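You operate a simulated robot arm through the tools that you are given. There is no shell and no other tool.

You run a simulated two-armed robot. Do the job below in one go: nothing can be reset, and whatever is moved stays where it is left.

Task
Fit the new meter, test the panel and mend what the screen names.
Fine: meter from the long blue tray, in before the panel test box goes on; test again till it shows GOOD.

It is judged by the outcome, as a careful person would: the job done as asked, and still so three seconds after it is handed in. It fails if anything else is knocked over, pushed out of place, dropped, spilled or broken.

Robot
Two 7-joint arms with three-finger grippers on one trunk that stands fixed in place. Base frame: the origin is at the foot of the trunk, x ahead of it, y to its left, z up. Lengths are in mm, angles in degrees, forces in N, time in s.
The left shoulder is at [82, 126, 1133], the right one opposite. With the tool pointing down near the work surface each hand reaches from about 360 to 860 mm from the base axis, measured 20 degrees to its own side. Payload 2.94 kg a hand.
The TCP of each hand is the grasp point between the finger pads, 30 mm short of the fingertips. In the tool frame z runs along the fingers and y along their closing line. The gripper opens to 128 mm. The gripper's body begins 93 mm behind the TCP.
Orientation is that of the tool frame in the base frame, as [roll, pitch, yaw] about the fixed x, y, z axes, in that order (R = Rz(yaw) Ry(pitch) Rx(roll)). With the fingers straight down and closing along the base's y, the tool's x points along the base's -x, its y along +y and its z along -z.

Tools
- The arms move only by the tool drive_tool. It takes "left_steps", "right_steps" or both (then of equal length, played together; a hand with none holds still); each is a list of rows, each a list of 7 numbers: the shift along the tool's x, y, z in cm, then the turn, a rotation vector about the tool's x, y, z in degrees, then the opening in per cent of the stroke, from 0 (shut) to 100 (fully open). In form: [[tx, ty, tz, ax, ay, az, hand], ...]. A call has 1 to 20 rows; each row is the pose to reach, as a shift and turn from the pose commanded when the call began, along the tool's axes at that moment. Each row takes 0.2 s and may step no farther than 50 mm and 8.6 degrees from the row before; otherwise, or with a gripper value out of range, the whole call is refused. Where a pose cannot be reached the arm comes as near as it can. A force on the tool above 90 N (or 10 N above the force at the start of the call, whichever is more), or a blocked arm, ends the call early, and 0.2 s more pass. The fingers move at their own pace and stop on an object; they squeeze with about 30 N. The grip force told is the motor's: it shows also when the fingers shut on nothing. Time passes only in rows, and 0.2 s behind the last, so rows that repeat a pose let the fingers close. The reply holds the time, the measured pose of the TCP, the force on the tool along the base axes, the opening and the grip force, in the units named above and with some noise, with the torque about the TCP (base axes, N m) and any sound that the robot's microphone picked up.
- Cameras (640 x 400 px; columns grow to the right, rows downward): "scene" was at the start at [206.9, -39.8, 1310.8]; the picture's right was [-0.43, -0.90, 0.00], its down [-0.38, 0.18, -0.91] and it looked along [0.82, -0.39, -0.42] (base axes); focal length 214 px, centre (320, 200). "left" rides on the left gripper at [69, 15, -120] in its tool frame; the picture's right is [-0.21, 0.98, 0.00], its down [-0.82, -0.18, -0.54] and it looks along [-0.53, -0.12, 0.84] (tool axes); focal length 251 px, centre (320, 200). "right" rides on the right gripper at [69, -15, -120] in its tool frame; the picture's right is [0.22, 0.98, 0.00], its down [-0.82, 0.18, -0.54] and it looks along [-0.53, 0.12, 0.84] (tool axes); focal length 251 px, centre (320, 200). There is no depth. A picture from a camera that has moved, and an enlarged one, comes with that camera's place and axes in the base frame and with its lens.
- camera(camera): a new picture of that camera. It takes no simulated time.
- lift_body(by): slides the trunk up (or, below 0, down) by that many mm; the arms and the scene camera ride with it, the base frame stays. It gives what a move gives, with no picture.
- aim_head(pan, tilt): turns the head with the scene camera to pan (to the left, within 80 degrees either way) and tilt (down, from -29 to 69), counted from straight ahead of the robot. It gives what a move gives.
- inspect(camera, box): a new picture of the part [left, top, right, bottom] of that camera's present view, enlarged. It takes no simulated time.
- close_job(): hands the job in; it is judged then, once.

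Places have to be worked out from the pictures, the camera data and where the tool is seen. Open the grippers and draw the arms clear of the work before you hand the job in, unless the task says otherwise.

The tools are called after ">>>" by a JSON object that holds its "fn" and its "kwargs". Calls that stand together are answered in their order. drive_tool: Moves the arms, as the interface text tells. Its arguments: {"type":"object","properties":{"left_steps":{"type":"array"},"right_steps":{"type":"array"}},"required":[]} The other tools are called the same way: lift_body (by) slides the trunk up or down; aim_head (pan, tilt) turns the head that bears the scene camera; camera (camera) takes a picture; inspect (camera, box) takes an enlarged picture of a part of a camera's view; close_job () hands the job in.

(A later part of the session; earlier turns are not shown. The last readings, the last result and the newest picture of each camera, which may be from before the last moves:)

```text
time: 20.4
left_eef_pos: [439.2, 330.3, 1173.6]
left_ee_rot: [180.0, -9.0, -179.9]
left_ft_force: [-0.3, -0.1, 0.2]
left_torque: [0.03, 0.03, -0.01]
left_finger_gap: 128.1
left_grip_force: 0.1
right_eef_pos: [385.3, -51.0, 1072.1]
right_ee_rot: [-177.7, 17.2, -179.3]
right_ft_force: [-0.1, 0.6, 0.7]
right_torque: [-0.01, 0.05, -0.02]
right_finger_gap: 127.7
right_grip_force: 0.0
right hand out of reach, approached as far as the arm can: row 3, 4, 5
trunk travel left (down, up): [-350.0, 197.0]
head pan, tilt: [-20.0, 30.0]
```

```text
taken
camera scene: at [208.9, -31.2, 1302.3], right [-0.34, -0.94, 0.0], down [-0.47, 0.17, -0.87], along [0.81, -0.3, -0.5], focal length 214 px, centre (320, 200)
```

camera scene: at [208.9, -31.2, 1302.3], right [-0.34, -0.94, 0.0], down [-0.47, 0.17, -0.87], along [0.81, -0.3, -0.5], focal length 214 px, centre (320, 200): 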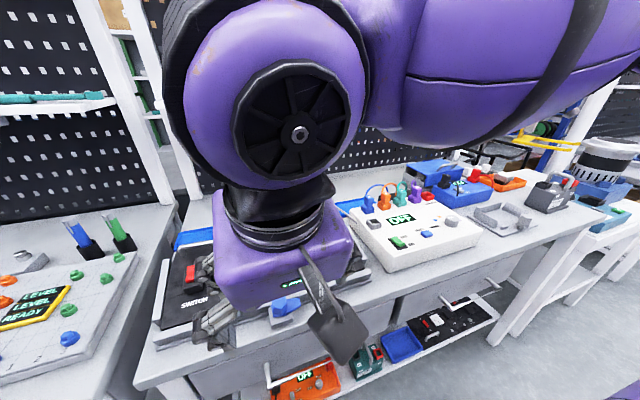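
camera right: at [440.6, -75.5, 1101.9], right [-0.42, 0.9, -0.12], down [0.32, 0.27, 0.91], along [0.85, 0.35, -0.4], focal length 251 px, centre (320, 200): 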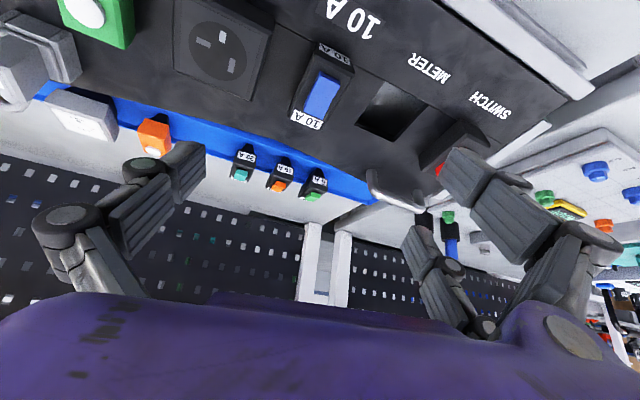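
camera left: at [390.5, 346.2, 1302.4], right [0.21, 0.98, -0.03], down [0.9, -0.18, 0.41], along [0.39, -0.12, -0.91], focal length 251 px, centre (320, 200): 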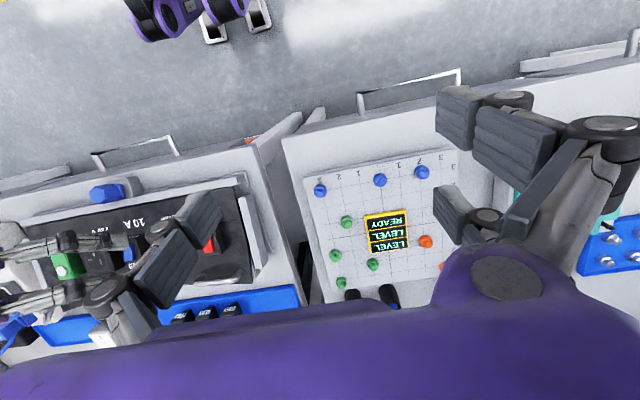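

It stops at y≈−51 here too, with the forearm lying almost straight across. I'll test whether a raised trunk changes the reach: lift, lower the hand by the same amount, and try crossing again.

>>> {"fn": "drive_tool", "kwargs": {"right_steps": [[0, -4, 0, 0, 4, 0, 100], [0, -8, 0, 0, 8, 0, 100], [0, -10, 0, 0, 12, 0, 100]]}}

>>> {"fn": "lift_body", "kwargs": {"by": 150}}

>>> {"fn": "camera", "kwargs": {"camera": "scene"}}

```text
time: 21.2
left_eef_pos: [440.5, 329.8, 1174.3]
left_ee_rot: [-180.0, -8.9, -179.9]
left_ft_force: [1.1, 0.0, 0.1]
left_torque: [0.01, -0.04, 0.03]
left_finger_gap: 128.1
left_grip_force: 0.1
right_eef_pos: [382.1, -153.3, 1073.5]
right_ee_rot: [-177.9, 5.2, -179.6]
right_ft_force: [-0.1, -0.3, 1.7]
right_torque: [0.0, 0.01, -0.02]
right_finger_gap: 127.8
right_grip_force: 0.1
trunk travel left (down, up): [-350.0, 197.0]
head pan, tilt: [-20.0, 30.0]
```

```text
time: 22.9
left_eef_pos: [440.7, 331.0, 1323.6]
left_ee_rot: [-179.9, -9.0, -179.8]
left_ft_force: [0.7, 0.1, -0.3]
left_torque: [-0.02, 0.03, 0.0]
left_finger_gap: 127.9
left_grip_force: 0.1
right_eef_pos: [381.7, -153.2, 1223.0]
right_ee_rot: [-177.9, 5.2, -179.6]
right_ft_force: [-0.1, -0.8, 0.6]
right_torque: [0.01, 0.01, 0.03]
right_finger_gap: 128.0
right_grip_force: 0.1
trunk travel left (down, up): [-500.0, 47.0]
head pan, tilt: [-20.0, 30.0]
```

```text
taken
camera scene: at [141.6, -31.1, 1468.3], right [-0.34, -0.94, 0.0], down [-0.47, 0.17, -0.87], along [0.81, -0.3, -0.5], focal length 214 px, centre (320, 200)
```

scene: 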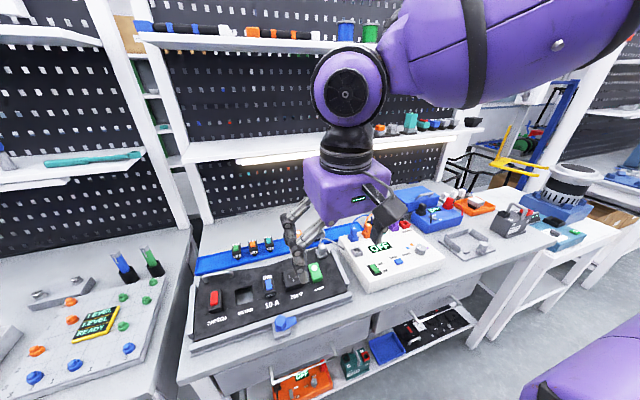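

The lift works cleanly. I'll bring the right hand over the panel again, leaned about 30°, and test crossing left from there.

>>> {"fn": "drive_tool", "kwargs": {"right_steps": [[-2.6, 1.2, 3.0, 0, -4, 0, 100], [-5.3, 2.4, 6.0, 0, -8, 0, 100], [-7.9, 3.6, 9.0, 0, -12, 0, 100], [-10.5, 4.8, 12.0, 0, -17, 0, 100], [-13.2, 6.0, 15.0, 0, -21, 0, 100], [-15.8, 7.3, 17.8, 0, -25, 0, 100], [-15.8, 11, 17.8, 0, -25, 0, 100], [-15.8, 15, 17.8, 0, -25, 0, 100], [-15.8, 19, 17.8, 0, -25, 0, 100]]}}

>>> {"fn": "camera", "kwargs": {"camera": "scene"}}

```text
time: 24.9
left_eef_pos: [440.2, 330.8, 1323.7]
left_ee_rot: [180.0, -8.9, -179.9]
left_ft_force: [-0.4, 0.7, -0.4]
left_torque: [0.01, 0.02, 0.03]
left_finger_gap: 127.9
left_grip_force: 0.0
right_eef_pos: [502.6, -119.2, 1073.3]
right_ee_rot: [-177.6, 30.3, -178.6]
right_ft_force: [-0.5, -0.9, -0.2]
right_torque: [-0.02, 0.0, -0.04]
right_finger_gap: 128.1
right_grip_force: 0.0
right hand out of reach, approached as far as the arm can: row 4, 5, 6, 7, 8, 9
trunk travel left (down, up): [-500.0, 47.0]
head pan, tilt: [-20.0, 30.0]
```

```text
taken
camera scene: at [141.0, -31.3, 1468.5], right [-0.34, -0.94, 0.0], down [-0.47, 0.17, -0.87], along [0.81, -0.3, -0.5], focal length 214 px, centre (320, 200)
```

scene: 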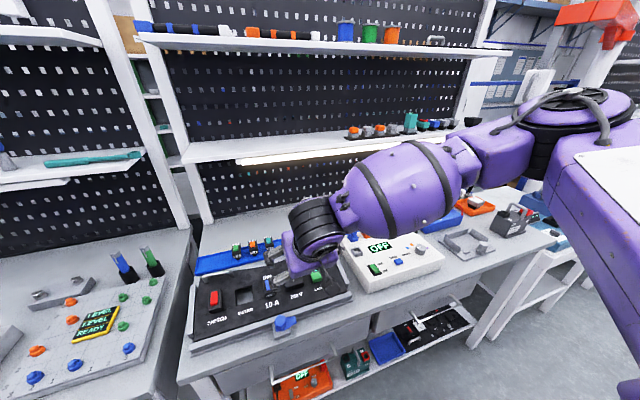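

Raising makes it worse, so lowering the trunk may help. I'll pull the right hand back and up, then lower the trunk to below the starting height.

>>> {"fn": "drive_tool", "kwargs": {"left_steps": [[0, 0, -2, 0, 0, 0, 100], [0, 0, -4, 0, 0, 0, 100], [0, 0, -6, 0, 0, 0, 100], [0, 0, -8, 0, 0, 0, 100], [0, 0, -10, 0, 0, 0, 100], [0, 0, -10, 0, 0, 0, 100], [0, 0, -10, 0, 0, 0, 100]], "right_steps": [[-0.5, -1.9, -3.8, 0, 4.3, 0, 100], [-1.0, -3.7, -7.6, 0, 8.6, 0, 100], [-1.6, -5.6, -11.3, 0, 12.9, 0, 100], [-2.1, -7.5, -15.1, 0, 17.1, 0, 100], [-2.6, -9.4, -18.9, 0, 21.4, 0, 100], [-3.1, -11.2, -22.7, 0, 25.7, 0, 100], [-3.7, -13.1, -26.5, 0, 30, 0, 100]]}}

>>> {"fn": "lift_body", "kwargs": {"by": -250}}

>>> {"fn": "camera", "kwargs": {"camera": "scene"}}

```text
time: 26.5
left_eef_pos: [454.2, 329.9, 1421.8]
left_ee_rot: [179.9, -8.8, -179.9]
left_ft_force: [0.5, 0.3, 1.1]
left_torque: [0.01, -0.04, -0.03]
left_finger_gap: 128.1
left_grip_force: 0.0
right_eef_pos: [396.6, -239.7, 1325.0]
right_ee_rot: [-177.9, 0.2, -179.8]
right_ft_force: [-0.4, -0.2, 0.1]
right_torque: [0.01, -0.07, 0.01]
right_finger_gap: 127.9
right_grip_force: 0.0
trunk travel left (down, up): [-500.0, 47.0]
head pan, tilt: [-20.0, 30.0]
```

```text
time: 29.1
left_eef_pos: [527.8, 330.3, 1042.5]
left_ee_rot: [180.0, -26.5, -179.9]
left_ft_force: [-0.4, -0.4, 0.2]
left_torque: [0.01, -0.01, 0.02]
left_finger_gap: 128.0
left_grip_force: 0.1
right_eef_pos: [398.3, -239.2, 1075.4]
right_ee_rot: [-177.8, 0.3, -179.8]
right_ft_force: [0.0, -0.6, -0.3]
right_torque: [0.02, -0.01, 0.02]
right_finger_gap: 127.8
right_grip_force: 0.1
trunk travel left (down, up): [-250.0, 297.0]
head pan, tilt: [-20.0, 30.0]
```

```text
taken
camera scene: at [233.7, -31.1, 1203.2], right [-0.34, -0.94, 0.0], down [-0.47, 0.17, -0.87], along [0.81, -0.3, -0.5], focal length 214 px, centre (320, 200)
```

scene: 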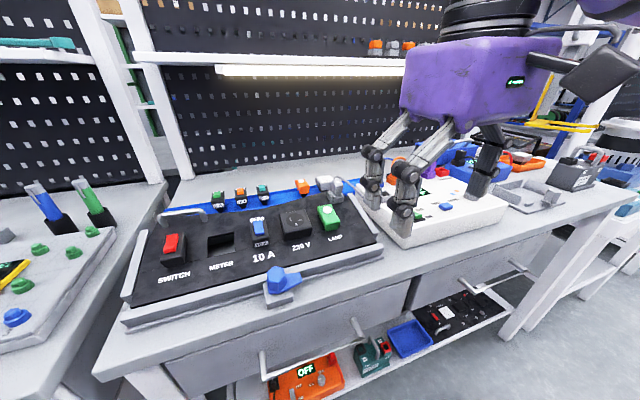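

The trunk is now 100 mm below its starting height. I'll test the right hand's reach over the panel from here.

>>> {"fn": "drive_tool", "kwargs": {"right_steps": [[-2.6, 2.3, 0.2, 0, -5, 0, 100], [-5.2, 4.6, 0.4, 0, -10, 0, 100], [-7.8, 6.9, 0.6, 0, -15, 0, 100], [-10.4, 9.2, 0.8, 0, -20, 0, 100], [-13.0, 11.5, 1.0, 0, -26, 0, 100], [-15.8, 14.0, 1.2, 0, -34, 0, 100], [-15.8, 18, 1.2, 0, -34, 0, 100], [-15.8, 22, 1.2, 0, -34, 0, 100], [-15.8, 26, 1.2, 0, -34, 0, 100]]}}

>>> {"fn": "camera", "kwargs": {"camera": "scene"}}

```text
time: 31.1
left_eef_pos: [527.3, 332.0, 1042.4]
left_ee_rot: [-179.9, -26.4, -179.8]
left_ft_force: [0.1, 0.4, -0.6]
left_torque: [-0.04, 0.02, 0.0]
left_finger_gap: 128.1
left_grip_force: 0.1
right_eef_pos: [555.1, -53.4, 1057.3]
right_ee_rot: [-177.5, 34.4, -178.6]
right_ft_force: [1.0, -0.6, -0.2]
right_torque: [0.0, -0.01, -0.02]
right_finger_gap: 128.2
right_grip_force: 0.1
right hand out of reach, approached as far as the arm can: row 8, 9
trunk travel left (down, up): [-250.0, 297.0]
head pan, tilt: [-20.0, 30.0]
```

```text
taken
camera scene: at [233.4, -30.6, 1203.3], right [-0.34, -0.94, 0.0], down [-0.47, 0.17, -0.87], along [0.81, -0.3, -0.5], focal length 214 px, centre (320, 200)
```

scene: 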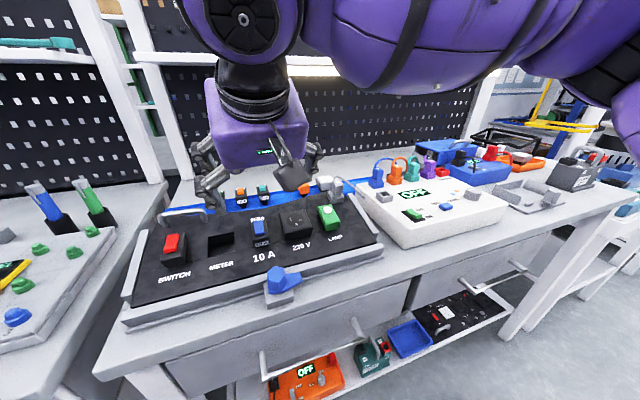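

The limit stays near y≈−53 with the fingers closing along y. The forearm comes in from the right, so turning the hand 90° (closing along x, camera to the right) should suit the arm much better. I'll go back to a safe spot and turn the hand by 90°.

>>> {"fn": "drive_tool", "kwargs": {"right_steps": [[1, -3, -2.0, 0, 8, 0, 100], [2, -6, -4, 0, 16, 0, 100], [3, -9, -6, 0, 24, 0, 100], [4, -12, -7, 0, 32, 0, 100], [4, -15, -7, 0, 34, 0, 100]]}}

>>> {"fn": "drive_tool", "kwargs": {"right_steps": [[0, 0, 0, 0, 0, -8, 100], [0, 0, 0, 0, 0, -16, 100], [0, 0, 0, 0, 0, -24, 100], [0, 0, 0, 0, 0, -32, 100], [0, 0, 0, 0, 0, -40, 100], [0, 0, 0, 0, 0, -48, 100], [0, 0, 0, 0, 0, -56, 100], [0, 0, 0, 0, 0, -64, 100], [0, 0, 0, 0, 0, -72, 100], [0, 0, 0, 0, 0, -80, 100], [0, 0, 0, 0, 0, -88, 100], [0, 0, 0, 0, 0, -91, 100]]}}

>>> {"fn": "camera", "kwargs": {"camera": "scene"}}

```text
time: 32.3
left_eef_pos: [528.0, 330.1, 1042.7]
left_ee_rot: [-180.0, -26.5, -180.0]
left_ft_force: [-0.3, 0.1, 0.4]
left_torque: [0.03, 0.0, -0.02]
left_finger_gap: 127.9
left_grip_force: 0.0
right_eef_pos: [484.1, -204.0, 1098.9]
right_ee_rot: [-178.0, 0.3, -179.8]
right_ft_force: [-0.6, -0.3, -0.3]
right_torque: [0.04, 0.0, 0.01]
right_finger_gap: 128.4
right_grip_force: 0.0
trunk travel left (down, up): [-250.0, 297.0]
head pan, tilt: [-20.0, 30.0]
```

```text
time: 34.9
left_eef_pos: [528.9, 331.6, 1041.2]
left_ee_rot: [180.0, -26.5, -179.9]
left_ft_force: [-0.2, -0.3, -0.4]
left_torque: [0.01, 0.01, -0.02]
left_finger_gap: 127.9
left_grip_force: 0.1
right_eef_pos: [483.8, -202.8, 1097.9]
right_ee_rot: [-179.8, -2.1, -88.9]
right_ft_force: [0.9, -0.2, 0.1]
right_torque: [-0.01, 0.0, 0.01]
right_finger_gap: 128.1
right_grip_force: 0.0
trunk travel left (down, up): [-250.0, 297.0]
head pan, tilt: [-20.0, 30.0]
```

```text
taken
camera scene: at [234.0, -31.1, 1203.1], right [-0.34, -0.94, 0.0], down [-0.47, 0.17, -0.87], along [0.81, -0.3, -0.5], focal length 214 px, centre (320, 200)
```

scene: 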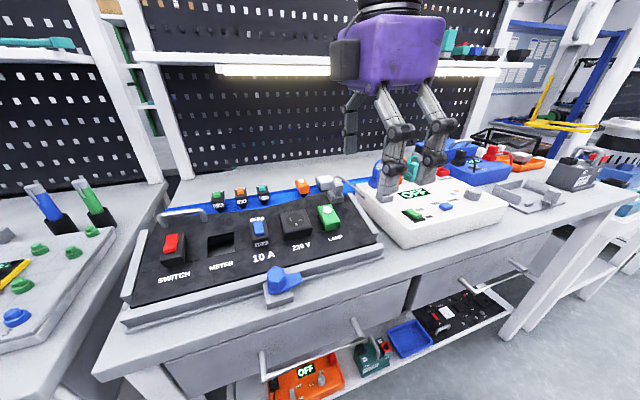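

The hand is turned with yaw ≈ −89. I'll check the right camera's view and placement in this orientation.

>>> {"fn": "camera", "kwargs": {"camera": "right"}}

```text
taken
camera right: at [500.1, -267.4, 1220.4], right [-0.97, -0.24, 0.0], down [-0.2, 0.84, 0.51], along [-0.12, 0.49, -0.86], focal length 251 px, centre (320, 200)
```

right: 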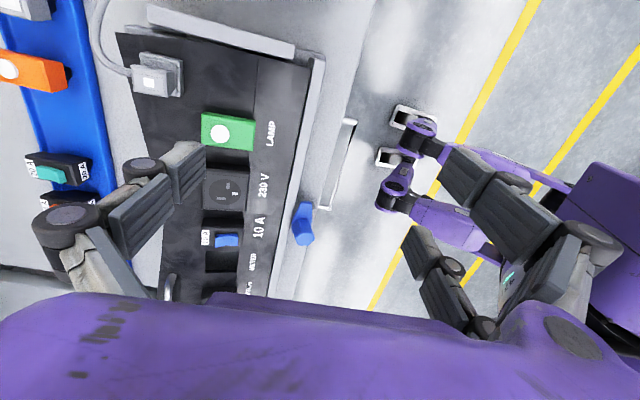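

I'll zoom on the hand in the scene view to see what the dark block on its left side is.

>>> {"fn": "inspect", "kwargs": {"camera": "scene", "box": [300, 0, 500, 190]}}

```text
2.11 times, centred on (400, 95) of scene
camera zoom: at [234.0, -31.1, 1203.1], right [-0.34, -0.94, 0.0], down [-0.47, 0.17, -0.87], along [0.81, -0.3, -0.5], focal length 452 px, centre (152, 421)
```

zoom: 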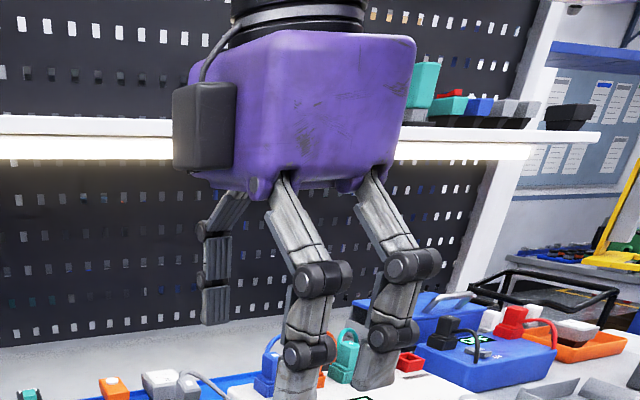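

The camera really is on the right (−y) side now, and another block sits opposite it. I'll test reaching over the METER slot in this orientation, tilting 24° to match the panel and staying at z≈1060.

>>> {"fn": "drive_tool", "kwargs": {"right_steps": [[-4, -1.6, 0.6, 4, 0, 0, 100], [-8, -3.2, 1.2, 8, 0, 0, 100], [-12, -4.8, 1.9, 12, 0, 0, 100], [-16, -6.4, 2.5, 16, 0, 0, 100], [-20, -8.0, 3.1, 20, 0, 0, 100], [-24, -9.6, 3.8, 24, 0, 0, 100]]}}

>>> {"fn": "camera", "kwargs": {"camera": "scene"}}

>>> {"fn": "camera", "kwargs": {"camera": "right"}}

```text
time: 36.3
left_eef_pos: [528.4, 329.7, 1041.6]
left_ee_rot: [-180.0, -26.5, -179.9]
left_ft_force: [0.5, -0.1, -0.4]
left_torque: [0.04, 0.05, -0.01]
left_finger_gap: 127.9
left_grip_force: 0.0
right_eef_pos: [590.3, -88.3, 1048.4]
right_ee_rot: [-156.5, -2.2, -88.9]
right_ft_force: [1.1, -1.0, 0.1]
right_torque: [0.05, -0.01, 0.01]
right_finger_gap: 127.8
right_grip_force: 0.0
right hand out of reach, approached as far as the arm can: row 4, 5, 6
trunk travel left (down, up): [-250.0, 297.0]
head pan, tilt: [-20.0, 30.0]
```

```text
taken
camera scene: at [235.7, -31.9, 1202.7], right [-0.34, -0.94, 0.0], down [-0.47, 0.17, -0.87], along [0.81, -0.3, -0.5], focal length 214 px, centre (320, 200)
```

scene: 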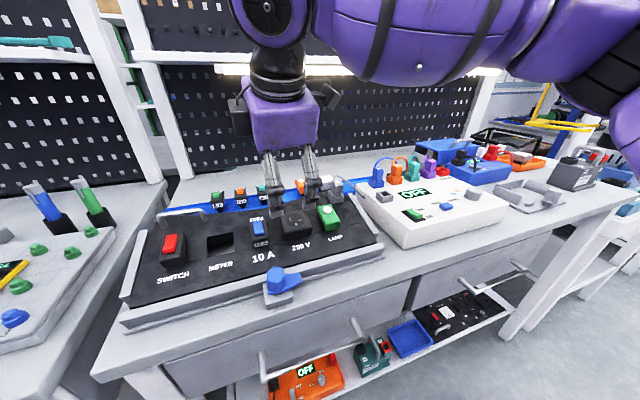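

```text
taken
camera right: at [556.6, -154.3, 1166.3], right [-0.89, -0.25, -0.38], down [-0.4, 0.83, 0.39], along [0.22, 0.5, -0.84], focal length 251 px, centre (320, 200)
```

right: 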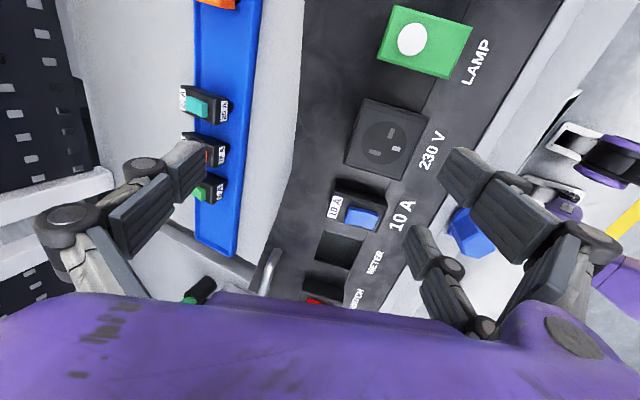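

With the hand leaned over, the limit is really on where the wrist can go (about y≤−88). So I should lean the hand to the right, fingers pointing left and down, so the fingertips reach the slot while the wrist stays right. I'll test that with a 40° lean above the slot.

>>> {"fn": "drive_tool", "kwargs": {"right_steps": [[-1.9, 0.2, -0.1, 0, -6.7, 0, 100], [-3.8, 0.5, -0.2, 0, -13.4, 0, 100], [-5.7, 0.7, -0.3, 0, -20, 0, 100], [-7.6, 0.9, -0.4, 0, -26.7, 0, 100], [-9.5, 1.1, -0.5, 0, -33.4, 0, 100], [-11.3, 1.4, -0.6, 0, -40, 0, 100]]}}

>>> {"fn": "camera", "kwargs": {"camera": "scene"}}

>>> {"fn": "camera", "kwargs": {"camera": "right"}}

```text
time: 37.7
left_eef_pos: [529.5, 330.1, 1041.4]
left_ee_rot: [-180.0, -26.5, -179.9]
left_ft_force: [-0.5, 0.2, 0.0]
left_torque: [0.0, 0.03, -0.01]
left_finger_gap: 128.1
left_grip_force: 0.2
right_eef_pos: [575.3, 20.9, 1045.1]
right_ee_rot: [-150.4, 33.9, -70.3]
right_ft_force: [-0.1, 0.0, 0.7]
right_torque: [-0.01, 0.01, -0.01]
right_finger_gap: 128.0
right_grip_force: 0.0
trunk travel left (down, up): [-250.0, 297.0]
head pan, tilt: [-20.0, 30.0]
```

```text
taken
camera scene: at [234.3, -31.2, 1203.0], right [-0.34, -0.94, 0.0], down [-0.47, 0.17, -0.87], along [0.81, -0.3, -0.5], focal length 214 px, centre (320, 200)
```

scene: 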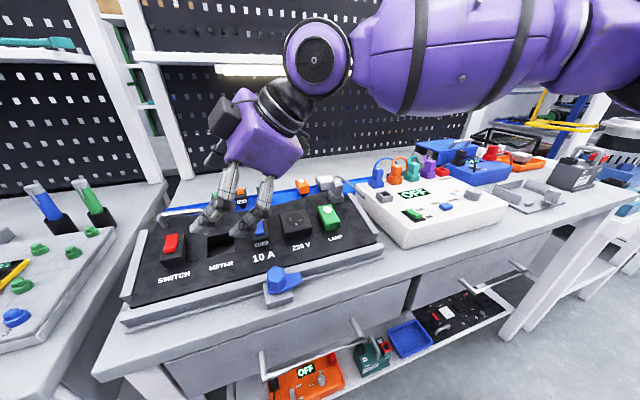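

```text
taken
camera right: at [571.1, -107.7, 1098.9], right [-0.83, -0.2, -0.52], down [-0.56, 0.3, 0.78], along [0.0, 0.93, -0.36], focal length 251 px, centre (320, 200)
```

right: 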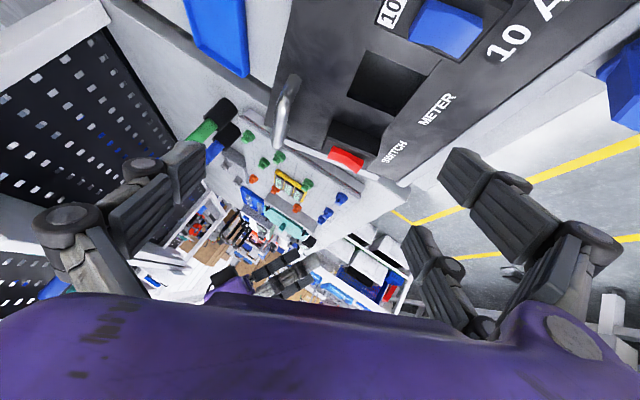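

That works: the right hand reaches above the slot with the 40° lean. I'll see how small the lean can be here, since less lean makes the far pick at the tray easier.

>>> {"fn": "drive_tool", "kwargs": {"right_steps": [[0, 0, 0, 0, 3, 0, 100], [0, 0, 0, 0, 6, 0, 100], [0, 0, 0, 0, 9, 0, 100], [0, 0, 0, 0, 12, 0, 100]]}}

```text
time: 38.7
left_eef_pos: [528.5, 330.9, 1042.4]
left_ee_rot: [-180.0, -26.5, -179.9]
left_ft_force: [0.2, 0.3, 0.2]
left_torque: [0.0, 0.02, 0.0]
left_finger_gap: 127.9
left_grip_force: 0.1
right_eef_pos: [573.1, 21.7, 1045.2]
right_ee_rot: [-153.5, 23.2, -76.8]
right_ft_force: [0.2, -0.1, 0.2]
right_torque: [-0.01, -0.02, -0.01]
right_finger_gap: 127.8
right_grip_force: 0.1
trunk travel left (down, up): [-250.0, 297.0]
head pan, tilt: [-20.0, 30.0]
```

The slot is reachable even with a 26° lean. Here is the plan:
- Pick the meter from the tray with fingers closing along y, which is safe under the shelf.
- Set it briefly on the clear flat top of the white box.
- Regrasp it closing along x with about a 30° lean.
- Insert it in the slot.

First I'll return the hand to the normal orientation.

>>> {"fn": "drive_tool", "kwargs": {"right_steps": [[1.22, 0.2, -1.74, 0.1, 3.2, 7.7, 100], [2.44, 0.4, -3.48, 0.2, 6.4, 15.4, 100], [3.66, 0.6, -5.2, 0.3, 9.7, 23.1, 100], [4.88, 0.8, -6.97, 0.4, 12.9, 30.8, 100], [6.1, 1.0, -8.7, 0.5, 16.1, 38.5, 100], [7.3, 1.2, -10.4, 0.6, 19.3, 46.2, 100], [8.5, 1.4, -12.2, 0.7, 22.5, 53.8, 100], [9.8, 1.6, -13.9, 0.8, 25.7, 61.5, 100], [11.0, 1.8, -15.7, 0.9, 29.0, 69.2, 100], [12.2, 2.0, -17.4, 1.0, 32.2, 76.9, 100], [13.4, 2.2, -19.1, 1.1, 35.4, 84.6, 100], [14.6, 2.4, -20.9, 1.2, 38.6, 92.3, 100]]}}

```text
time: 41.3
left_eef_pos: [528.0, 330.6, 1042.0]
left_ee_rot: [-180.0, -26.5, -179.9]
left_ft_force: [-0.6, -0.3, 0.9]
left_torque: [0.01, 0.01, -0.01]
left_finger_gap: 127.8
left_grip_force: 0.1
right_eef_pos: [509.0, -205.2, 1149.3]
right_ee_rot: [179.9, 0.2, -177.9]
right_ft_force: [-0.5, -0.2, 0.2]
right_torque: [0.05, -0.02, -0.02]
right_finger_gap: 128.2
right_grip_force: 0.1
trunk travel left (down, up): [-250.0, 297.0]
head pan, tilt: [-20.0, 30.0]
```

Now I'll move to just short of and above the meter with a 12° lean-back and the fingers part-open (60%), and look again.

>>> {"fn": "drive_tool", "kwargs": {"right_steps": [[-4.15, -0.99, 1.48, 0, -2, 0.4, 60], [-8.3, -1.98, 2.96, 0, -4, 0.8, 60], [-12.45, -2.96, 4.45, 0, -6, 1.2, 60], [-16.6, -3.95, 5.93, 0, -8, 1.6, 60], [-20.75, -4.93, 7.4, 0, -10, 2.1, 60], [-24.9, -5.92, 8.9, 0, -12, 2.1, 60]]}}

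>>> {"fn": "camera", "kwargs": {"camera": "right"}}

>>> {"fn": "camera", "kwargs": {"camera": "scene"}}

```text
time: 42.7
left_eef_pos: [527.9, 331.2, 1041.0]
left_ee_rot: [-180.0, -26.5, -180.0]
left_ft_force: [-0.4, 0.0, -0.6]
left_torque: [-0.07, 0.01, 0.03]
left_finger_gap: 128.1
left_grip_force: 0.2
right_eef_pos: [701.9, -256.7, 1080.0]
right_ee_rot: [179.6, 9.7, 179.9]
right_ft_force: [-0.5, -0.1, -0.3]
right_torque: [-0.02, 0.03, 0.0]
right_finger_gap: 76.8
right_grip_force: 0.1
right hand out of reach, approached as far as the arm can: row 5, 6
trunk travel left (down, up): [-250.0, 297.0]
head pan, tilt: [-20.0, 30.0]
```

```text
taken
camera right: at [612.7, -272.4, 1186.5], right [-0.21, 0.98, -0.03], down [0.72, 0.18, 0.67], along [0.66, 0.12, -0.74], focal length 251 px, centre (320, 200)
```

right: 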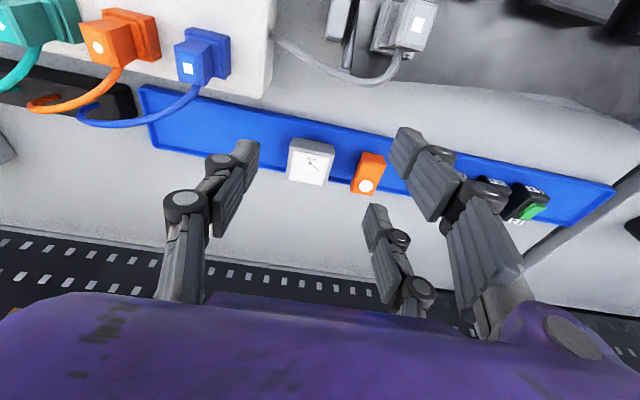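

```text
taken
camera scene: at [233.9, -30.9, 1203.2], right [-0.34, -0.94, 0.0], down [-0.47, 0.17, -0.87], along [0.81, -0.3, -0.5], focal length 214 px, centre (320, 200)
```

scene: 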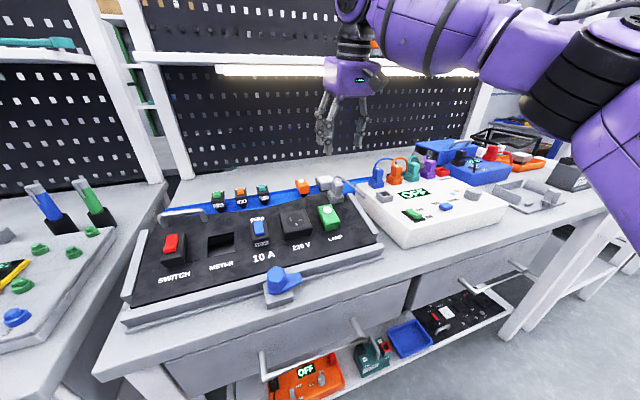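

At this low trunk height the arm can't stretch that far at hover height. I'll raise the trunk back to the starting height and try again.

>>> {"fn": "lift_body", "kwargs": {"by": 100}}

>>> {"fn": "drive_tool", "kwargs": {"right_steps": [[0, 0, 4, 0, 0, 0, 60], [0, 0, 8, 0, 0, 0, 60], [-2, 0, 12, 0, 0, 0, 60], [-4, 0, 13, 0, -1, 0, 60], [-6, 0, 13, 0, -2, 0, 60]]}}

>>> {"fn": "camera", "kwargs": {"camera": "right"}}

```text
time: 44.0
left_eef_pos: [529.5, 330.8, 1140.2]
left_ee_rot: [-180.0, -26.5, -179.9]
left_ft_force: [-0.4, 0.2, -0.4]
left_torque: [0.02, 0.0, -0.01]
left_finger_gap: 128.2
left_grip_force: 0.0
right_eef_pos: [689.5, -257.7, 1207.3]
right_ee_rot: [179.6, 15.1, 179.9]
right_ft_force: [0.4, 0.1, -0.1]
right_torque: [0.02, 0.01, -0.03]
right_finger_gap: 76.8
right_grip_force: 0.2
trunk travel left (down, up): [-350.0, 197.0]
head pan, tilt: [-20.0, 30.0]
```

```text
time: 45.2
left_eef_pos: [527.2, 331.3, 1141.8]
left_ee_rot: [-179.9, -26.4, -180.0]
left_ft_force: [-0.1, 0.2, -0.5]
left_torque: [-0.01, -0.03, 0.0]
left_finger_gap: 128.5
left_grip_force: 0.0
right_eef_pos: [733.8, -283.5, 1101.6]
right_ee_rot: [179.6, 15.7, 180.0]
right_ft_force: [0.0, 0.5, -0.3]
right_torque: [-0.03, -0.03, -0.02]
right_finger_gap: 76.8
right_grip_force: 0.0
right hand out of reach, approached as far as the arm can: row 3, 4, 5
trunk travel left (down, up): [-350.0, 197.0]
head pan, tilt: [-20.0, 30.0]
```

```text
taken
camera right: at [635.2, -298.9, 1197.1], right [-0.21, 0.98, -0.05], down [0.64, 0.18, 0.75], along [0.74, 0.12, -0.66], focal length 251 px, centre (320, 200)
```

right: 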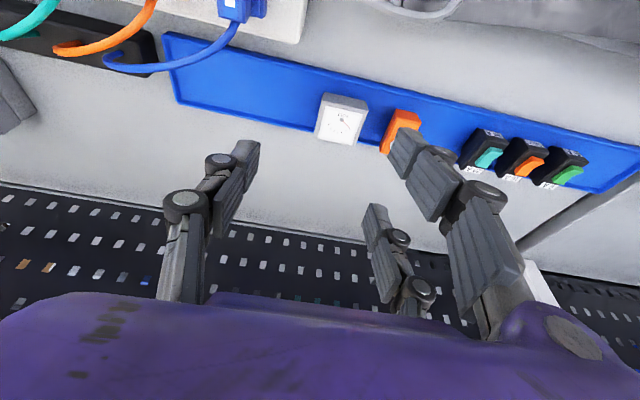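

It drifted outward to y≈−283, as if the elbow is held out. I'll approach differently: go outward and extend first, then sweep inward lower down.

>>> {"fn": "drive_tool", "kwargs": {"right_steps": [[-0.8, -4, 1.6, 0, 0, 0, 60], [-1.6, -8, 3.2, 0, 0, 0, 60], [-2.4, -11.7, 5.0, 0, 0, 0, 60], [-4.4, -11.7, 5.0, 0, 0, 0, 60]]}}

>>> {"fn": "camera", "kwargs": {"camera": "scene"}}

```text
time: 46.2
left_eef_pos: [526.9, 331.2, 1142.3]
left_ee_rot: [-179.9, -26.6, -179.9]
left_ft_force: [-0.5, 0.9, -0.1]
left_torque: [-0.04, 0.0, 0.01]
left_finger_gap: 128.0
left_grip_force: 0.1
right_eef_pos: [766.5, -386.7, 1067.9]
right_ee_rot: [179.6, 17.2, -180.0]
right_ft_force: [0.5, 0.7, 0.5]
right_torque: [-0.01, 0.0, 0.01]
right_finger_gap: 76.7
right_grip_force: 0.0
right hand out of reach, approached as far as the arm can: row 3, 4
trunk travel left (down, up): [-350.0, 197.0]
head pan, tilt: [-20.0, 30.0]
```

```text
taken
camera scene: at [208.1, -30.5, 1302.4], right [-0.34, -0.94, 0.0], down [-0.47, 0.17, -0.87], along [0.81, -0.3, -0.5], focal length 214 px, centre (320, 200)
```

scene: 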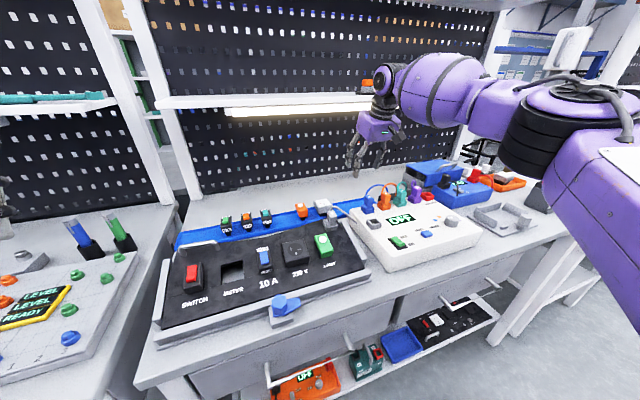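

I'll sweep inward from here at this extended reach and see how close to the meter it gets.

>>> {"fn": "drive_tool", "kwargs": {"right_steps": [[0, 3, 0, 0, 0, 0, 60], [0, 6, 0.5, 0, 0, 0, 60], [0, 9, 1.0, 0, 0, 0, 60], [0, 12, 1.5, 0, 0, 0, 60], [0, 13, 3.0, 0, 0, 0, 60]]}}

>>> {"fn": "camera", "kwargs": {"camera": "right"}}

```text
time: 47.4
left_eef_pos: [529.2, 330.6, 1141.2]
left_ee_rot: [-180.0, -26.6, -179.9]
left_ft_force: [0.6, 0.4, 0.1]
left_torque: [0.01, 0.03, 0.0]
left_finger_gap: 128.2
left_grip_force: 0.1
right_eef_pos: [756.6, -306.8, 1056.2]
right_ee_rot: [179.6, 17.2, -180.0]
right_ft_force: [-0.4, 0.5, -0.1]
right_torque: [-0.04, -0.02, 0.0]
right_finger_gap: 76.8
right_grip_force: 0.1
right hand out of reach, approached as far as the arm can: row 1, 2, 3, 4, 5
trunk travel left (down, up): [-350.0, 197.0]
head pan, tilt: [-20.0, 30.0]
```

```text
taken
camera right: at [654.6, -323.4, 1150.3], right [-0.21, 0.98, -0.06], down [0.62, 0.18, 0.76], along [0.75, 0.12, -0.65], focal length 251 px, centre (320, 200)
```

right: 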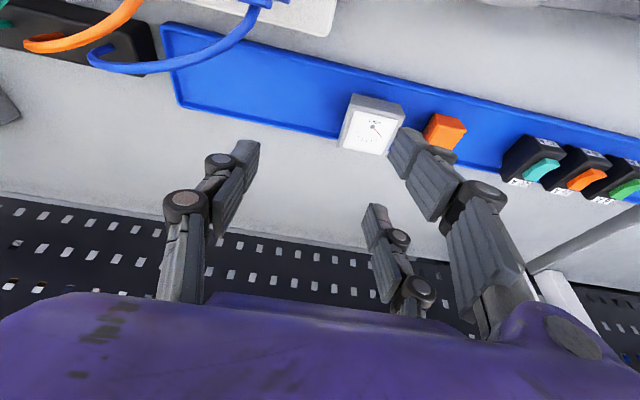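

The limit looks like a circle swung by the forearm around a high elbow. I'll see if lowering the hand here over empty tray space (z≈970) lets it extend further.

>>> {"fn": "drive_tool", "kwargs": {"right_steps": [[0.8, 0, 2.5, 0, 0, 0, 60], [1.6, 0, 5.1, 0, 0, 0, 60], [2.4, 0, 7.6, 0, 0, 0, 60], [0.4, 1, 7.6, 0, 0, 0, 60], [-0.6, 3, 7.6, 0, 0, 0, 60]]}}

>>> {"fn": "camera", "kwargs": {"camera": "scene"}}

```text
time: 48.6
left_eef_pos: [529.2, 330.4, 1141.8]
left_ee_rot: [180.0, -26.6, -179.9]
left_ft_force: [0.5, 0.4, 0.3]
left_torque: [0.01, -0.01, 0.03]
left_finger_gap: 128.1
left_grip_force: 0.0
right_eef_pos: [756.0, -305.2, 976.8]
right_ee_rot: [179.6, 17.2, -180.0]
right_ft_force: [-0.4, 0.0, 0.2]
right_torque: [0.01, 0.0, 0.01]
right_finger_gap: 76.7
right_grip_force: 0.2
right hand out of reach, approached as far as the arm can: row 4, 5
trunk travel left (down, up): [-350.0, 197.0]
head pan, tilt: [-20.0, 30.0]
```

```text
taken
camera scene: at [208.6, -31.2, 1302.3], right [-0.34, -0.94, 0.0], down [-0.47, 0.17, -0.87], along [0.81, -0.3, -0.5], focal length 214 px, centre (320, 200)
```

scene: 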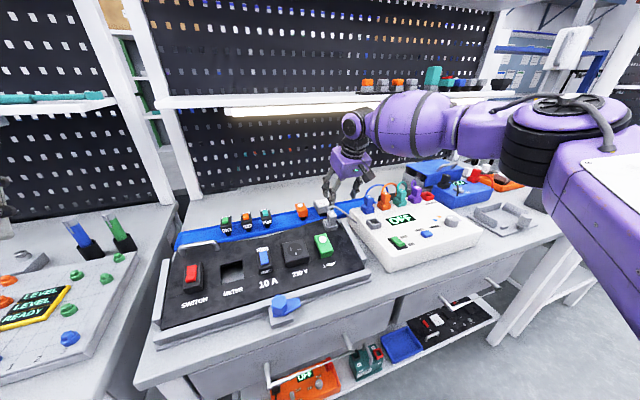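

The boundary doesn't change with height, which points to the upper arm being held out. I'll look directly at the right upper arm and elbow with the head camera.

>>> {"fn": "aim_head", "kwargs": {"pan": -70, "tilt": 15}}

>>> {"fn": "camera", "kwargs": {"camera": "scene"}}

```text
time: 49.8
left_eef_pos: [528.5, 330.6, 1141.1]
left_ee_rot: [180.0, -26.5, -180.0]
left_ft_force: [0.1, 0.1, -0.1]
left_torque: [0.02, -0.01, -0.01]
left_finger_gap: 128.1
left_grip_force: 0.1
right_eef_pos: [756.6, -304.6, 976.0]
right_ee_rot: [179.6, 17.2, -180.0]
right_ft_force: [1.0, -1.2, -0.3]
right_torque: [0.03, 0.01, 0.0]
right_finger_gap: 76.8
right_grip_force: 0.0
trunk travel left (down, up): [-350.0, 197.0]
head pan, tilt: [-70.0, 15.0]
```

```text
taken
camera scene: at [155.6, -87.9, 1326.5], right [-0.94, -0.34, 0.0], down [-0.09, 0.24, -0.97], along [0.33, -0.91, -0.26], focal length 214 px, centre (320, 200)
```

scene: 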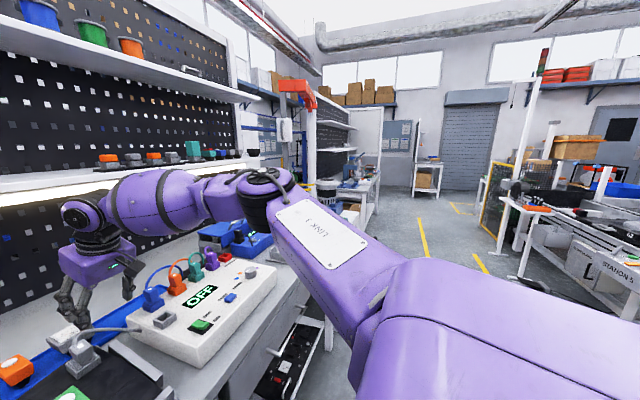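

The elbow sits high and out at about (400, −350), and the shoulder won't bring it further in. Lowering the trunk moves the shoulders forward and brings the elbow nearer wrist height, so with about 21° lean-back the tray should come within reach. I'll raise both hands first, then lower the trunk.

>>> {"fn": "drive_tool", "kwargs": {"left_steps": [[0.8, 0, -1.6, 0, -3, 0, 100], [1.6, 0, -3.3, 0, -6, 0, 100], [2.5, 0, -4.9, 0, -9, 0, 100], [3.3, 0, -6.6, 0, -12, 0, 100], [4.1, 0, -8.2, 0, -15, 0, 100], [4.9, 0, -9.85, 0, -18, 0, 100]], "right_steps": [[0.75, 0.1, -4.1, 0, 0, 0, 60], [1.5, 0.2, -8.3, 0, 0, 0, 60], [2.25, 0.25, -12.4, 0, 0, 0, 60], [3.0, 0.3, -16.5, 0, 0, 0, 60], [3.7, 0.4, -20.7, 0, 0, 0, 60], [4.5, 0.5, -24.8, 0, 0, 0, 60]]}}

>>> {"fn": "lift_body", "kwargs": {"by": -150}}

>>> {"fn": "aim_head", "kwargs": {"pan": -20, "tilt": 25}}

>>> {"fn": "camera", "kwargs": {"camera": "scene"}}

```text
time: 51.2
left_eef_pos: [532.1, 324.7, 1240.6]
left_ee_rot: [-180.0, -8.3, -179.9]
left_ft_force: [-0.6, -0.3, 0.0]
left_torque: [0.02, -0.05, 0.0]
left_finger_gap: 128.1
left_grip_force: 0.1
left hand out of reach, approached as far as the arm can: row 5, 6
right_eef_pos: [640.9, -303.4, 1202.4]
right_ee_rot: [179.6, 17.2, -179.9]
right_ft_force: [0.0, -0.9, 0.2]
right_torque: [-0.03, -0.02, -0.02]
right_finger_gap: 76.8
right_grip_force: 0.1
trunk travel left (down, up): [-350.0, 197.0]
head pan, tilt: [-70.0, 15.0]
```

```text
time: 53.0
left_eef_pos: [573.9, 323.4, 1033.7]
left_ee_rot: [-179.9, -15.4, -179.9]
left_ft_force: [0.5, -0.2, 0.5]
left_torque: [0.03, -0.01, -0.02]
left_finger_gap: 128.0
left_grip_force: 0.1
right_eef_pos: [640.2, -300.8, 1049.3]
right_ee_rot: [179.6, 17.2, 180.0]
right_ft_force: [-0.8, -0.5, -0.3]
right_torque: [0.03, -0.01, 0.03]
right_finger_gap: 76.9
right_grip_force: 0.0
trunk travel left (down, up): [-200.0, 347.0]
head pan, tilt: [-70.0, 15.0]
```

```text
time: 54.1
left_eef_pos: [574.4, 325.1, 1031.4]
left_ee_rot: [-179.9, -15.6, -179.9]
left_ft_force: [0.0, 0.8, 0.5]
left_torque: [0.01, 0.03, 0.01]
left_finger_gap: 128.1
left_grip_force: 0.1
right_eef_pos: [642.9, -302.5, 1048.6]
right_ee_rot: [179.6, 17.1, 179.9]
right_ft_force: [0.0, 0.3, 0.0]
right_torque: [0.01, -0.02, -0.01]
right_finger_gap: 76.6
right_grip_force: 0.0
trunk travel left (down, up): [-200.0, 347.0]
head pan, tilt: [-20.0, 25.0]
```

```text
taken
camera scene: at [252.4, -31.8, 1156.9], right [-0.34, -0.94, 0.0], down [-0.4, 0.14, -0.91], along [0.85, -0.31, -0.42], focal length 214 px, centre (320, 200)
```

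scene: 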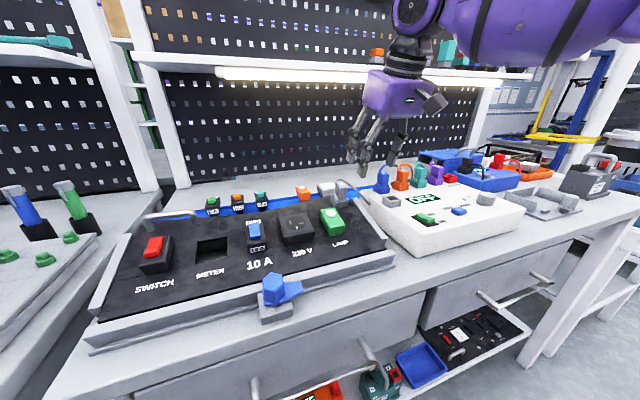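

Now I'll extend toward the meter at z≈1030 with about 21° lean.

>>> {"fn": "drive_tool", "kwargs": {"right_steps": [[-3.0, 1.6, 1.6, 0, -1.3, 0, 60], [-6.1, 3.2, 3.2, 0, -2.6, 0, 60], [-9.2, 4.7, 4.8, 0, -3.9, 0, 60], [-12.0, 4.7, 5.7, 0, -3.9, 0, 60]]}}

>>> {"fn": "camera", "kwargs": {"camera": "right"}}

```text
time: 55.1
left_eef_pos: [573.2, 324.0, 1031.7]
left_ee_rot: [-179.9, -15.6, -179.9]
left_ft_force: [-0.5, -0.2, -0.7]
left_torque: [-0.04, -0.02, 0.02]
left_finger_gap: 128.0
left_grip_force: 0.1
right_eef_pos: [763.3, -256.7, 1031.4]
right_ee_rot: [179.6, 21.0, 180.0]
right_ft_force: [-0.7, 0.8, -0.1]
right_torque: [0.0, -0.02, 0.02]
right_finger_gap: 76.7
right_grip_force: 0.0
right hand out of reach, approached as far as the arm can: row 4
trunk travel left (down, up): [-200.0, 347.0]
head pan, tilt: [-20.0, 25.0]
```

```text
taken
camera right: at [655.1, -271.7, 1117.2], right [-0.2, 0.98, -0.07], down [0.57, 0.18, 0.8], along [0.8, 0.12, -0.59], focal length 251 px, centre (320, 200)
```

right: 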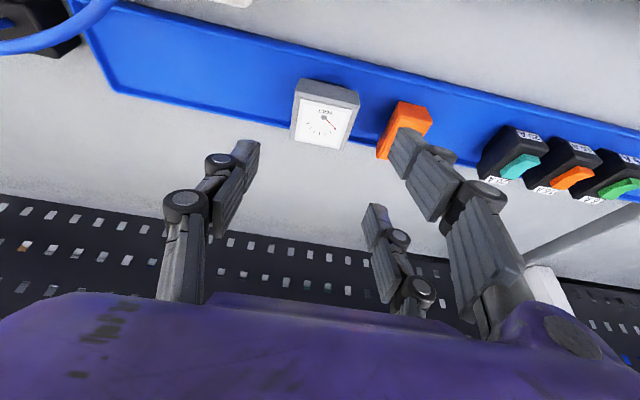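

It reached x=763 at z≈1031. I'll zoom in to confirm the meter's exact position before going down.

>>> {"fn": "inspect", "kwargs": {"camera": "right", "box": [260, 60, 420, 160]}}

>>> {"fn": "inspect", "kwargs": {"camera": "scene", "box": [290, 110, 450, 230]}}

```text
4.00 times, centred on (340, 110) of right
camera zoom: at [655.1, -271.7, 1117.2], right [-0.2, 0.98, -0.07], down [0.57, 0.18, 0.8], along [0.8, 0.12, -0.59], focal length 1006 px, centre (240, 560)
```

zoom: 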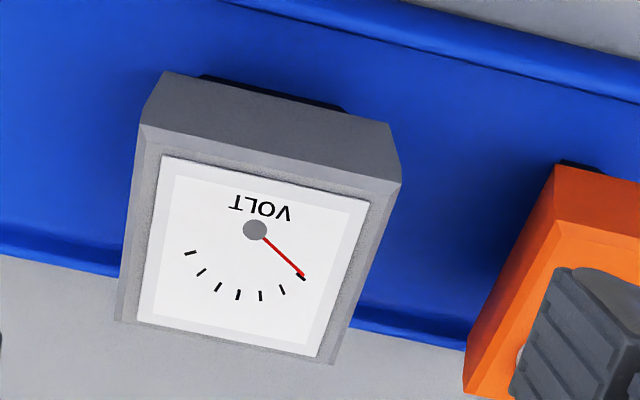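

```text
3.33 times, centred on (370, 170) of scene
camera zoom: at [252.2, -31.9, 1156.9], right [-0.34, -0.94, 0.0], down [-0.4, 0.14, -0.91], along [0.85, -0.31, -0.42], focal length 715 px, centre (153, 300)
```

zoom: 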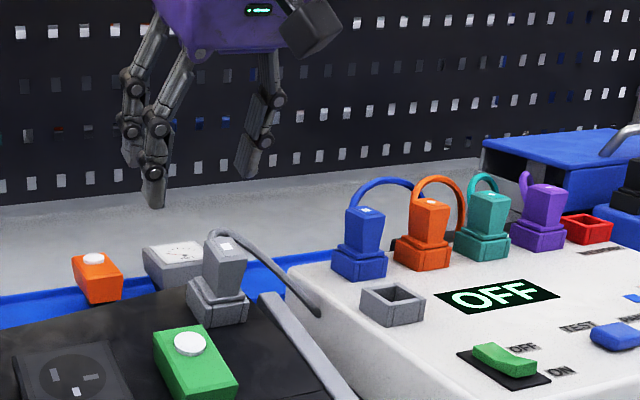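

The meter's centre is confirmed at (795.5, −256). I'll go straight down short of centre with the fingers straddling it, then move forward to centre on it.

>>> {"fn": "drive_tool", "kwargs": {"right_steps": [[0.9, 0.05, 2.3, 0, 0, 0, 60], [1.8, 0.05, 4.6, 0, 0, 0, 60], [2.65, 0.05, 6.9, 0, 0, 0, 60], [3.53, 0.05, 9.19, 0, 0, 0, 60], [2.3, 0.05, 9.65, 0, 0, 0, 60], [1.13, 0.05, 10.1, 0, 0, 0, 60]]}}

>>> {"fn": "camera", "kwargs": {"camera": "right"}}

>>> {"fn": "inspect", "kwargs": {"camera": "scene", "box": [260, 110, 420, 230]}}

```text
time: 56.5
left_eef_pos: [575.1, 323.9, 1031.9]
left_ee_rot: [179.9, -15.7, -179.8]
left_ft_force: [0.3, 0.5, 0.7]
left_torque: [0.0, 0.05, 0.01]
left_finger_gap: 128.2
left_grip_force: 0.1
right_eef_pos: [792.1, -255.5, 930.3]
right_ee_rot: [179.6, 21.0, 179.9]
right_ft_force: [0.3, -0.1, 0.5]
right_torque: [0.03, 0.02, 0.0]
right_finger_gap: 76.5
right_grip_force: 0.0
trunk travel left (down, up): [-200.0, 347.0]
head pan, tilt: [-20.0, 25.0]
```

```text
taken
camera right: at [684.2, -271.1, 1016.2], right [-0.2, 0.98, -0.07], down [0.57, 0.17, 0.8], along [0.79, 0.12, -0.6], focal length 251 px, centre (320, 200)
```

right: 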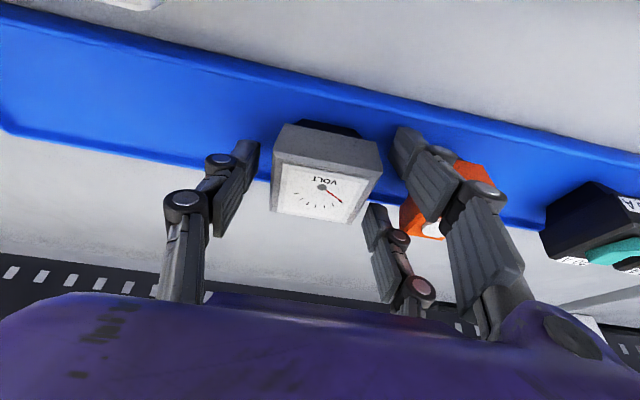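

```text
3.33 times, centred on (340, 170) of scene
camera zoom: at [253.8, -32.5, 1156.4], right [-0.34, -0.94, 0.0], down [-0.4, 0.15, -0.91], along [0.85, -0.31, -0.42], focal length 715 px, centre (253, 300)
```

zoom: 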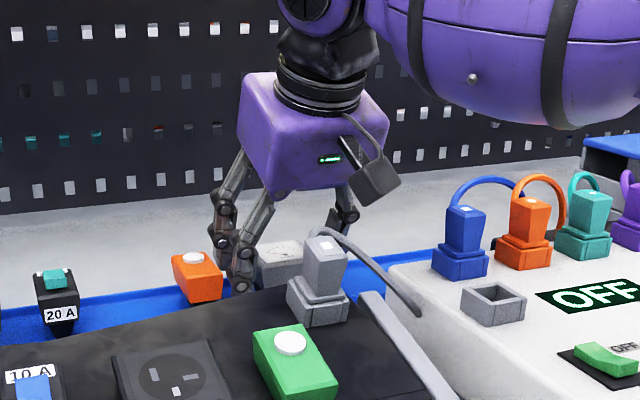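

The hand is centred around the meter with no contact force. I'll close the fingers on it.

>>> {"fn": "drive_tool", "kwargs": {"right_steps": [[0, 0, 0, 0, 0, 0, 45], [0, 0, 0, 0, 0, 0, 35], [0, 0, 0, 0, 0, 0, 20], [0, 0, 0, 0, 0, 0, 20], [0, 0, 0, 0, 0, 0, 20]]}}

>>> {"fn": "camera", "kwargs": {"camera": "right"}}

```text
time: 57.7
left_eef_pos: [574.9, 326.1, 1032.1]
left_ee_rot: [-179.9, -15.7, -179.9]
left_ft_force: [-0.1, -0.2, 0.5]
left_torque: [-0.04, 0.0, 0.02]
left_finger_gap: 128.0
left_grip_force: 0.1
right_eef_pos: [789.4, -253.4, 930.8]
right_ee_rot: [179.6, 21.2, 179.8]
right_ft_force: [1.1, -0.2, 4.3]
right_torque: [-0.03, -0.1, 0.0]
right_finger_gap: 53.4
right_grip_force: 29.5
trunk travel left (down, up): [-200.0, 347.0]
head pan, tilt: [-20.0, 25.0]
```

```text
taken
camera right: at [682.7, -270.1, 1018.4], right [-0.2, 0.98, -0.07], down [0.57, 0.18, 0.8], along [0.8, 0.12, -0.59], focal length 251 px, centre (320, 200)
```

right: 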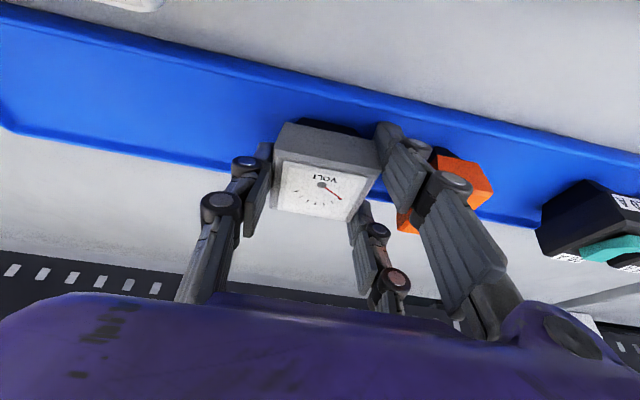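

The meter is gripped (53.4 mm, 29.5 N). I'll lift it gently, then draw it back and up, clear of the grey cable.

>>> {"fn": "drive_tool", "kwargs": {"right_steps": [[-0.54, 0, -1.4, 0, 0, 0, 20], [-1.08, 0, -2.8, 0, 0, 0, 20], [-0.5, 0, -5.0, 0, 0, 0, 20], [0.2, 0, -7.2, 0, 0, 0, 20], [0.8, 0, -9.2, 0, 0, 0, 20], [1.45, 0, -11.2, 0, 0, 0, 20], [2.1, 0, -13.6, 0, 0, 0, 20], [2.8, 0, -16.0, 0, 0, 0, 20], [3.48, 0, -18.4, 0, 0, 0, 20]]}}

>>> {"fn": "camera", "kwargs": {"camera": "right"}}

>>> {"fn": "camera", "kwargs": {"camera": "scene"}}

```text
time: 59.7
left_eef_pos: [573.4, 324.0, 1032.5]
left_ee_rot: [-179.9, -15.4, -179.9]
left_ft_force: [0.2, 1.0, -0.1]
left_torque: [0.03, -0.02, 0.01]
left_finger_gap: 128.1
left_grip_force: 0.0
right_eef_pos: [690.5, -254.5, 1090.9]
right_ee_rot: [179.5, 21.2, 180.0]
right_ft_force: [-1.1, 0.1, -0.7]
right_torque: [0.01, -0.03, 0.02]
right_finger_gap: 53.1
right_grip_force: 29.4
right hand out of reach, approached as far as the arm can: row 1, 2
trunk travel left (down, up): [-200.0, 347.0]
head pan, tilt: [-20.0, 25.0]
```

```text
taken
camera right: at [583.0, -271.0, 1178.2], right [-0.2, 0.98, -0.07], down [0.57, 0.18, 0.8], along [0.8, 0.12, -0.59], focal length 251 px, centre (320, 200)
```

right: 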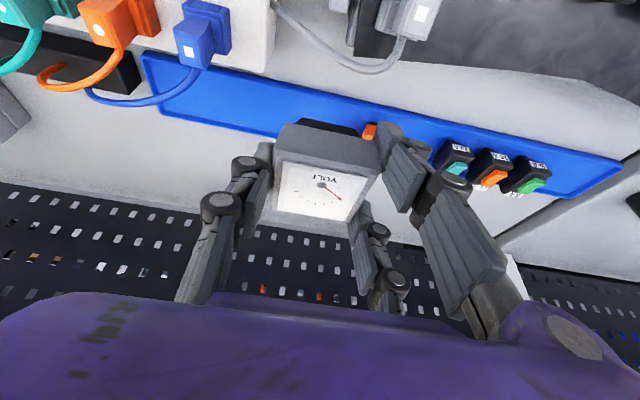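

```text
taken
camera scene: at [251.7, -31.5, 1157.1], right [-0.34, -0.94, 0.0], down [-0.4, 0.14, -0.91], along [0.85, -0.31, -0.42], focal length 214 px, centre (320, 200)
```

scene: 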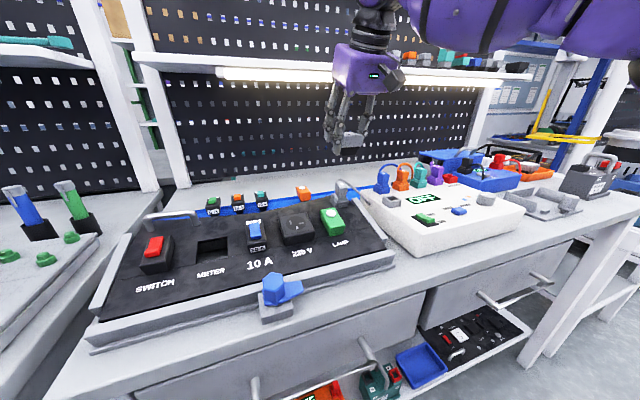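

The meter is lifted. I'll look at it closely to see its plug's shape and length.

>>> {"fn": "inspect", "kwargs": {"camera": "scene", "box": [310, 80, 400, 170]}}

>>> {"fn": "inspect", "kwargs": {"camera": "left", "box": [0, 100, 320, 300]}}

```text
4.44 times, centred on (355, 125) of scene
camera zoom: at [251.7, -31.5, 1157.1], right [-0.34, -0.94, 0.0], down [-0.4, 0.14, -0.91], along [0.85, -0.31, -0.42], focal length 953 px, centre (164, 533)
```

zoom: 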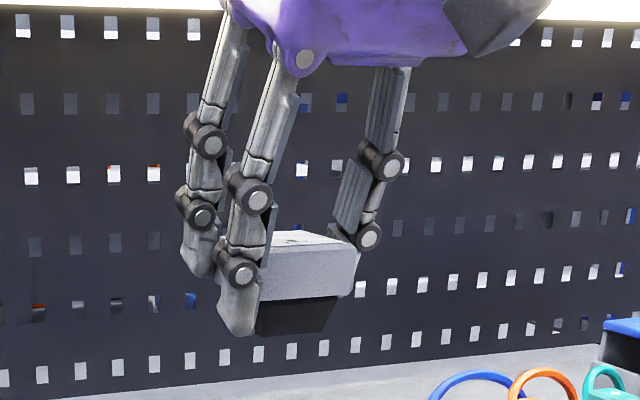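

```text
2.00 times, centred on (160, 200) of left
camera zoom: at [539.8, 340.0, 1165.8], right [0.2, 0.98, -0.06], down [0.94, -0.18, 0.3], along [0.28, -0.12, -0.95], focal length 503 px, centre (640, 200)
```

zoom: 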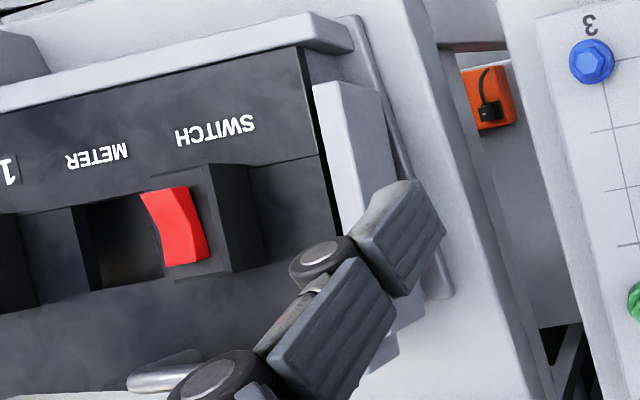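

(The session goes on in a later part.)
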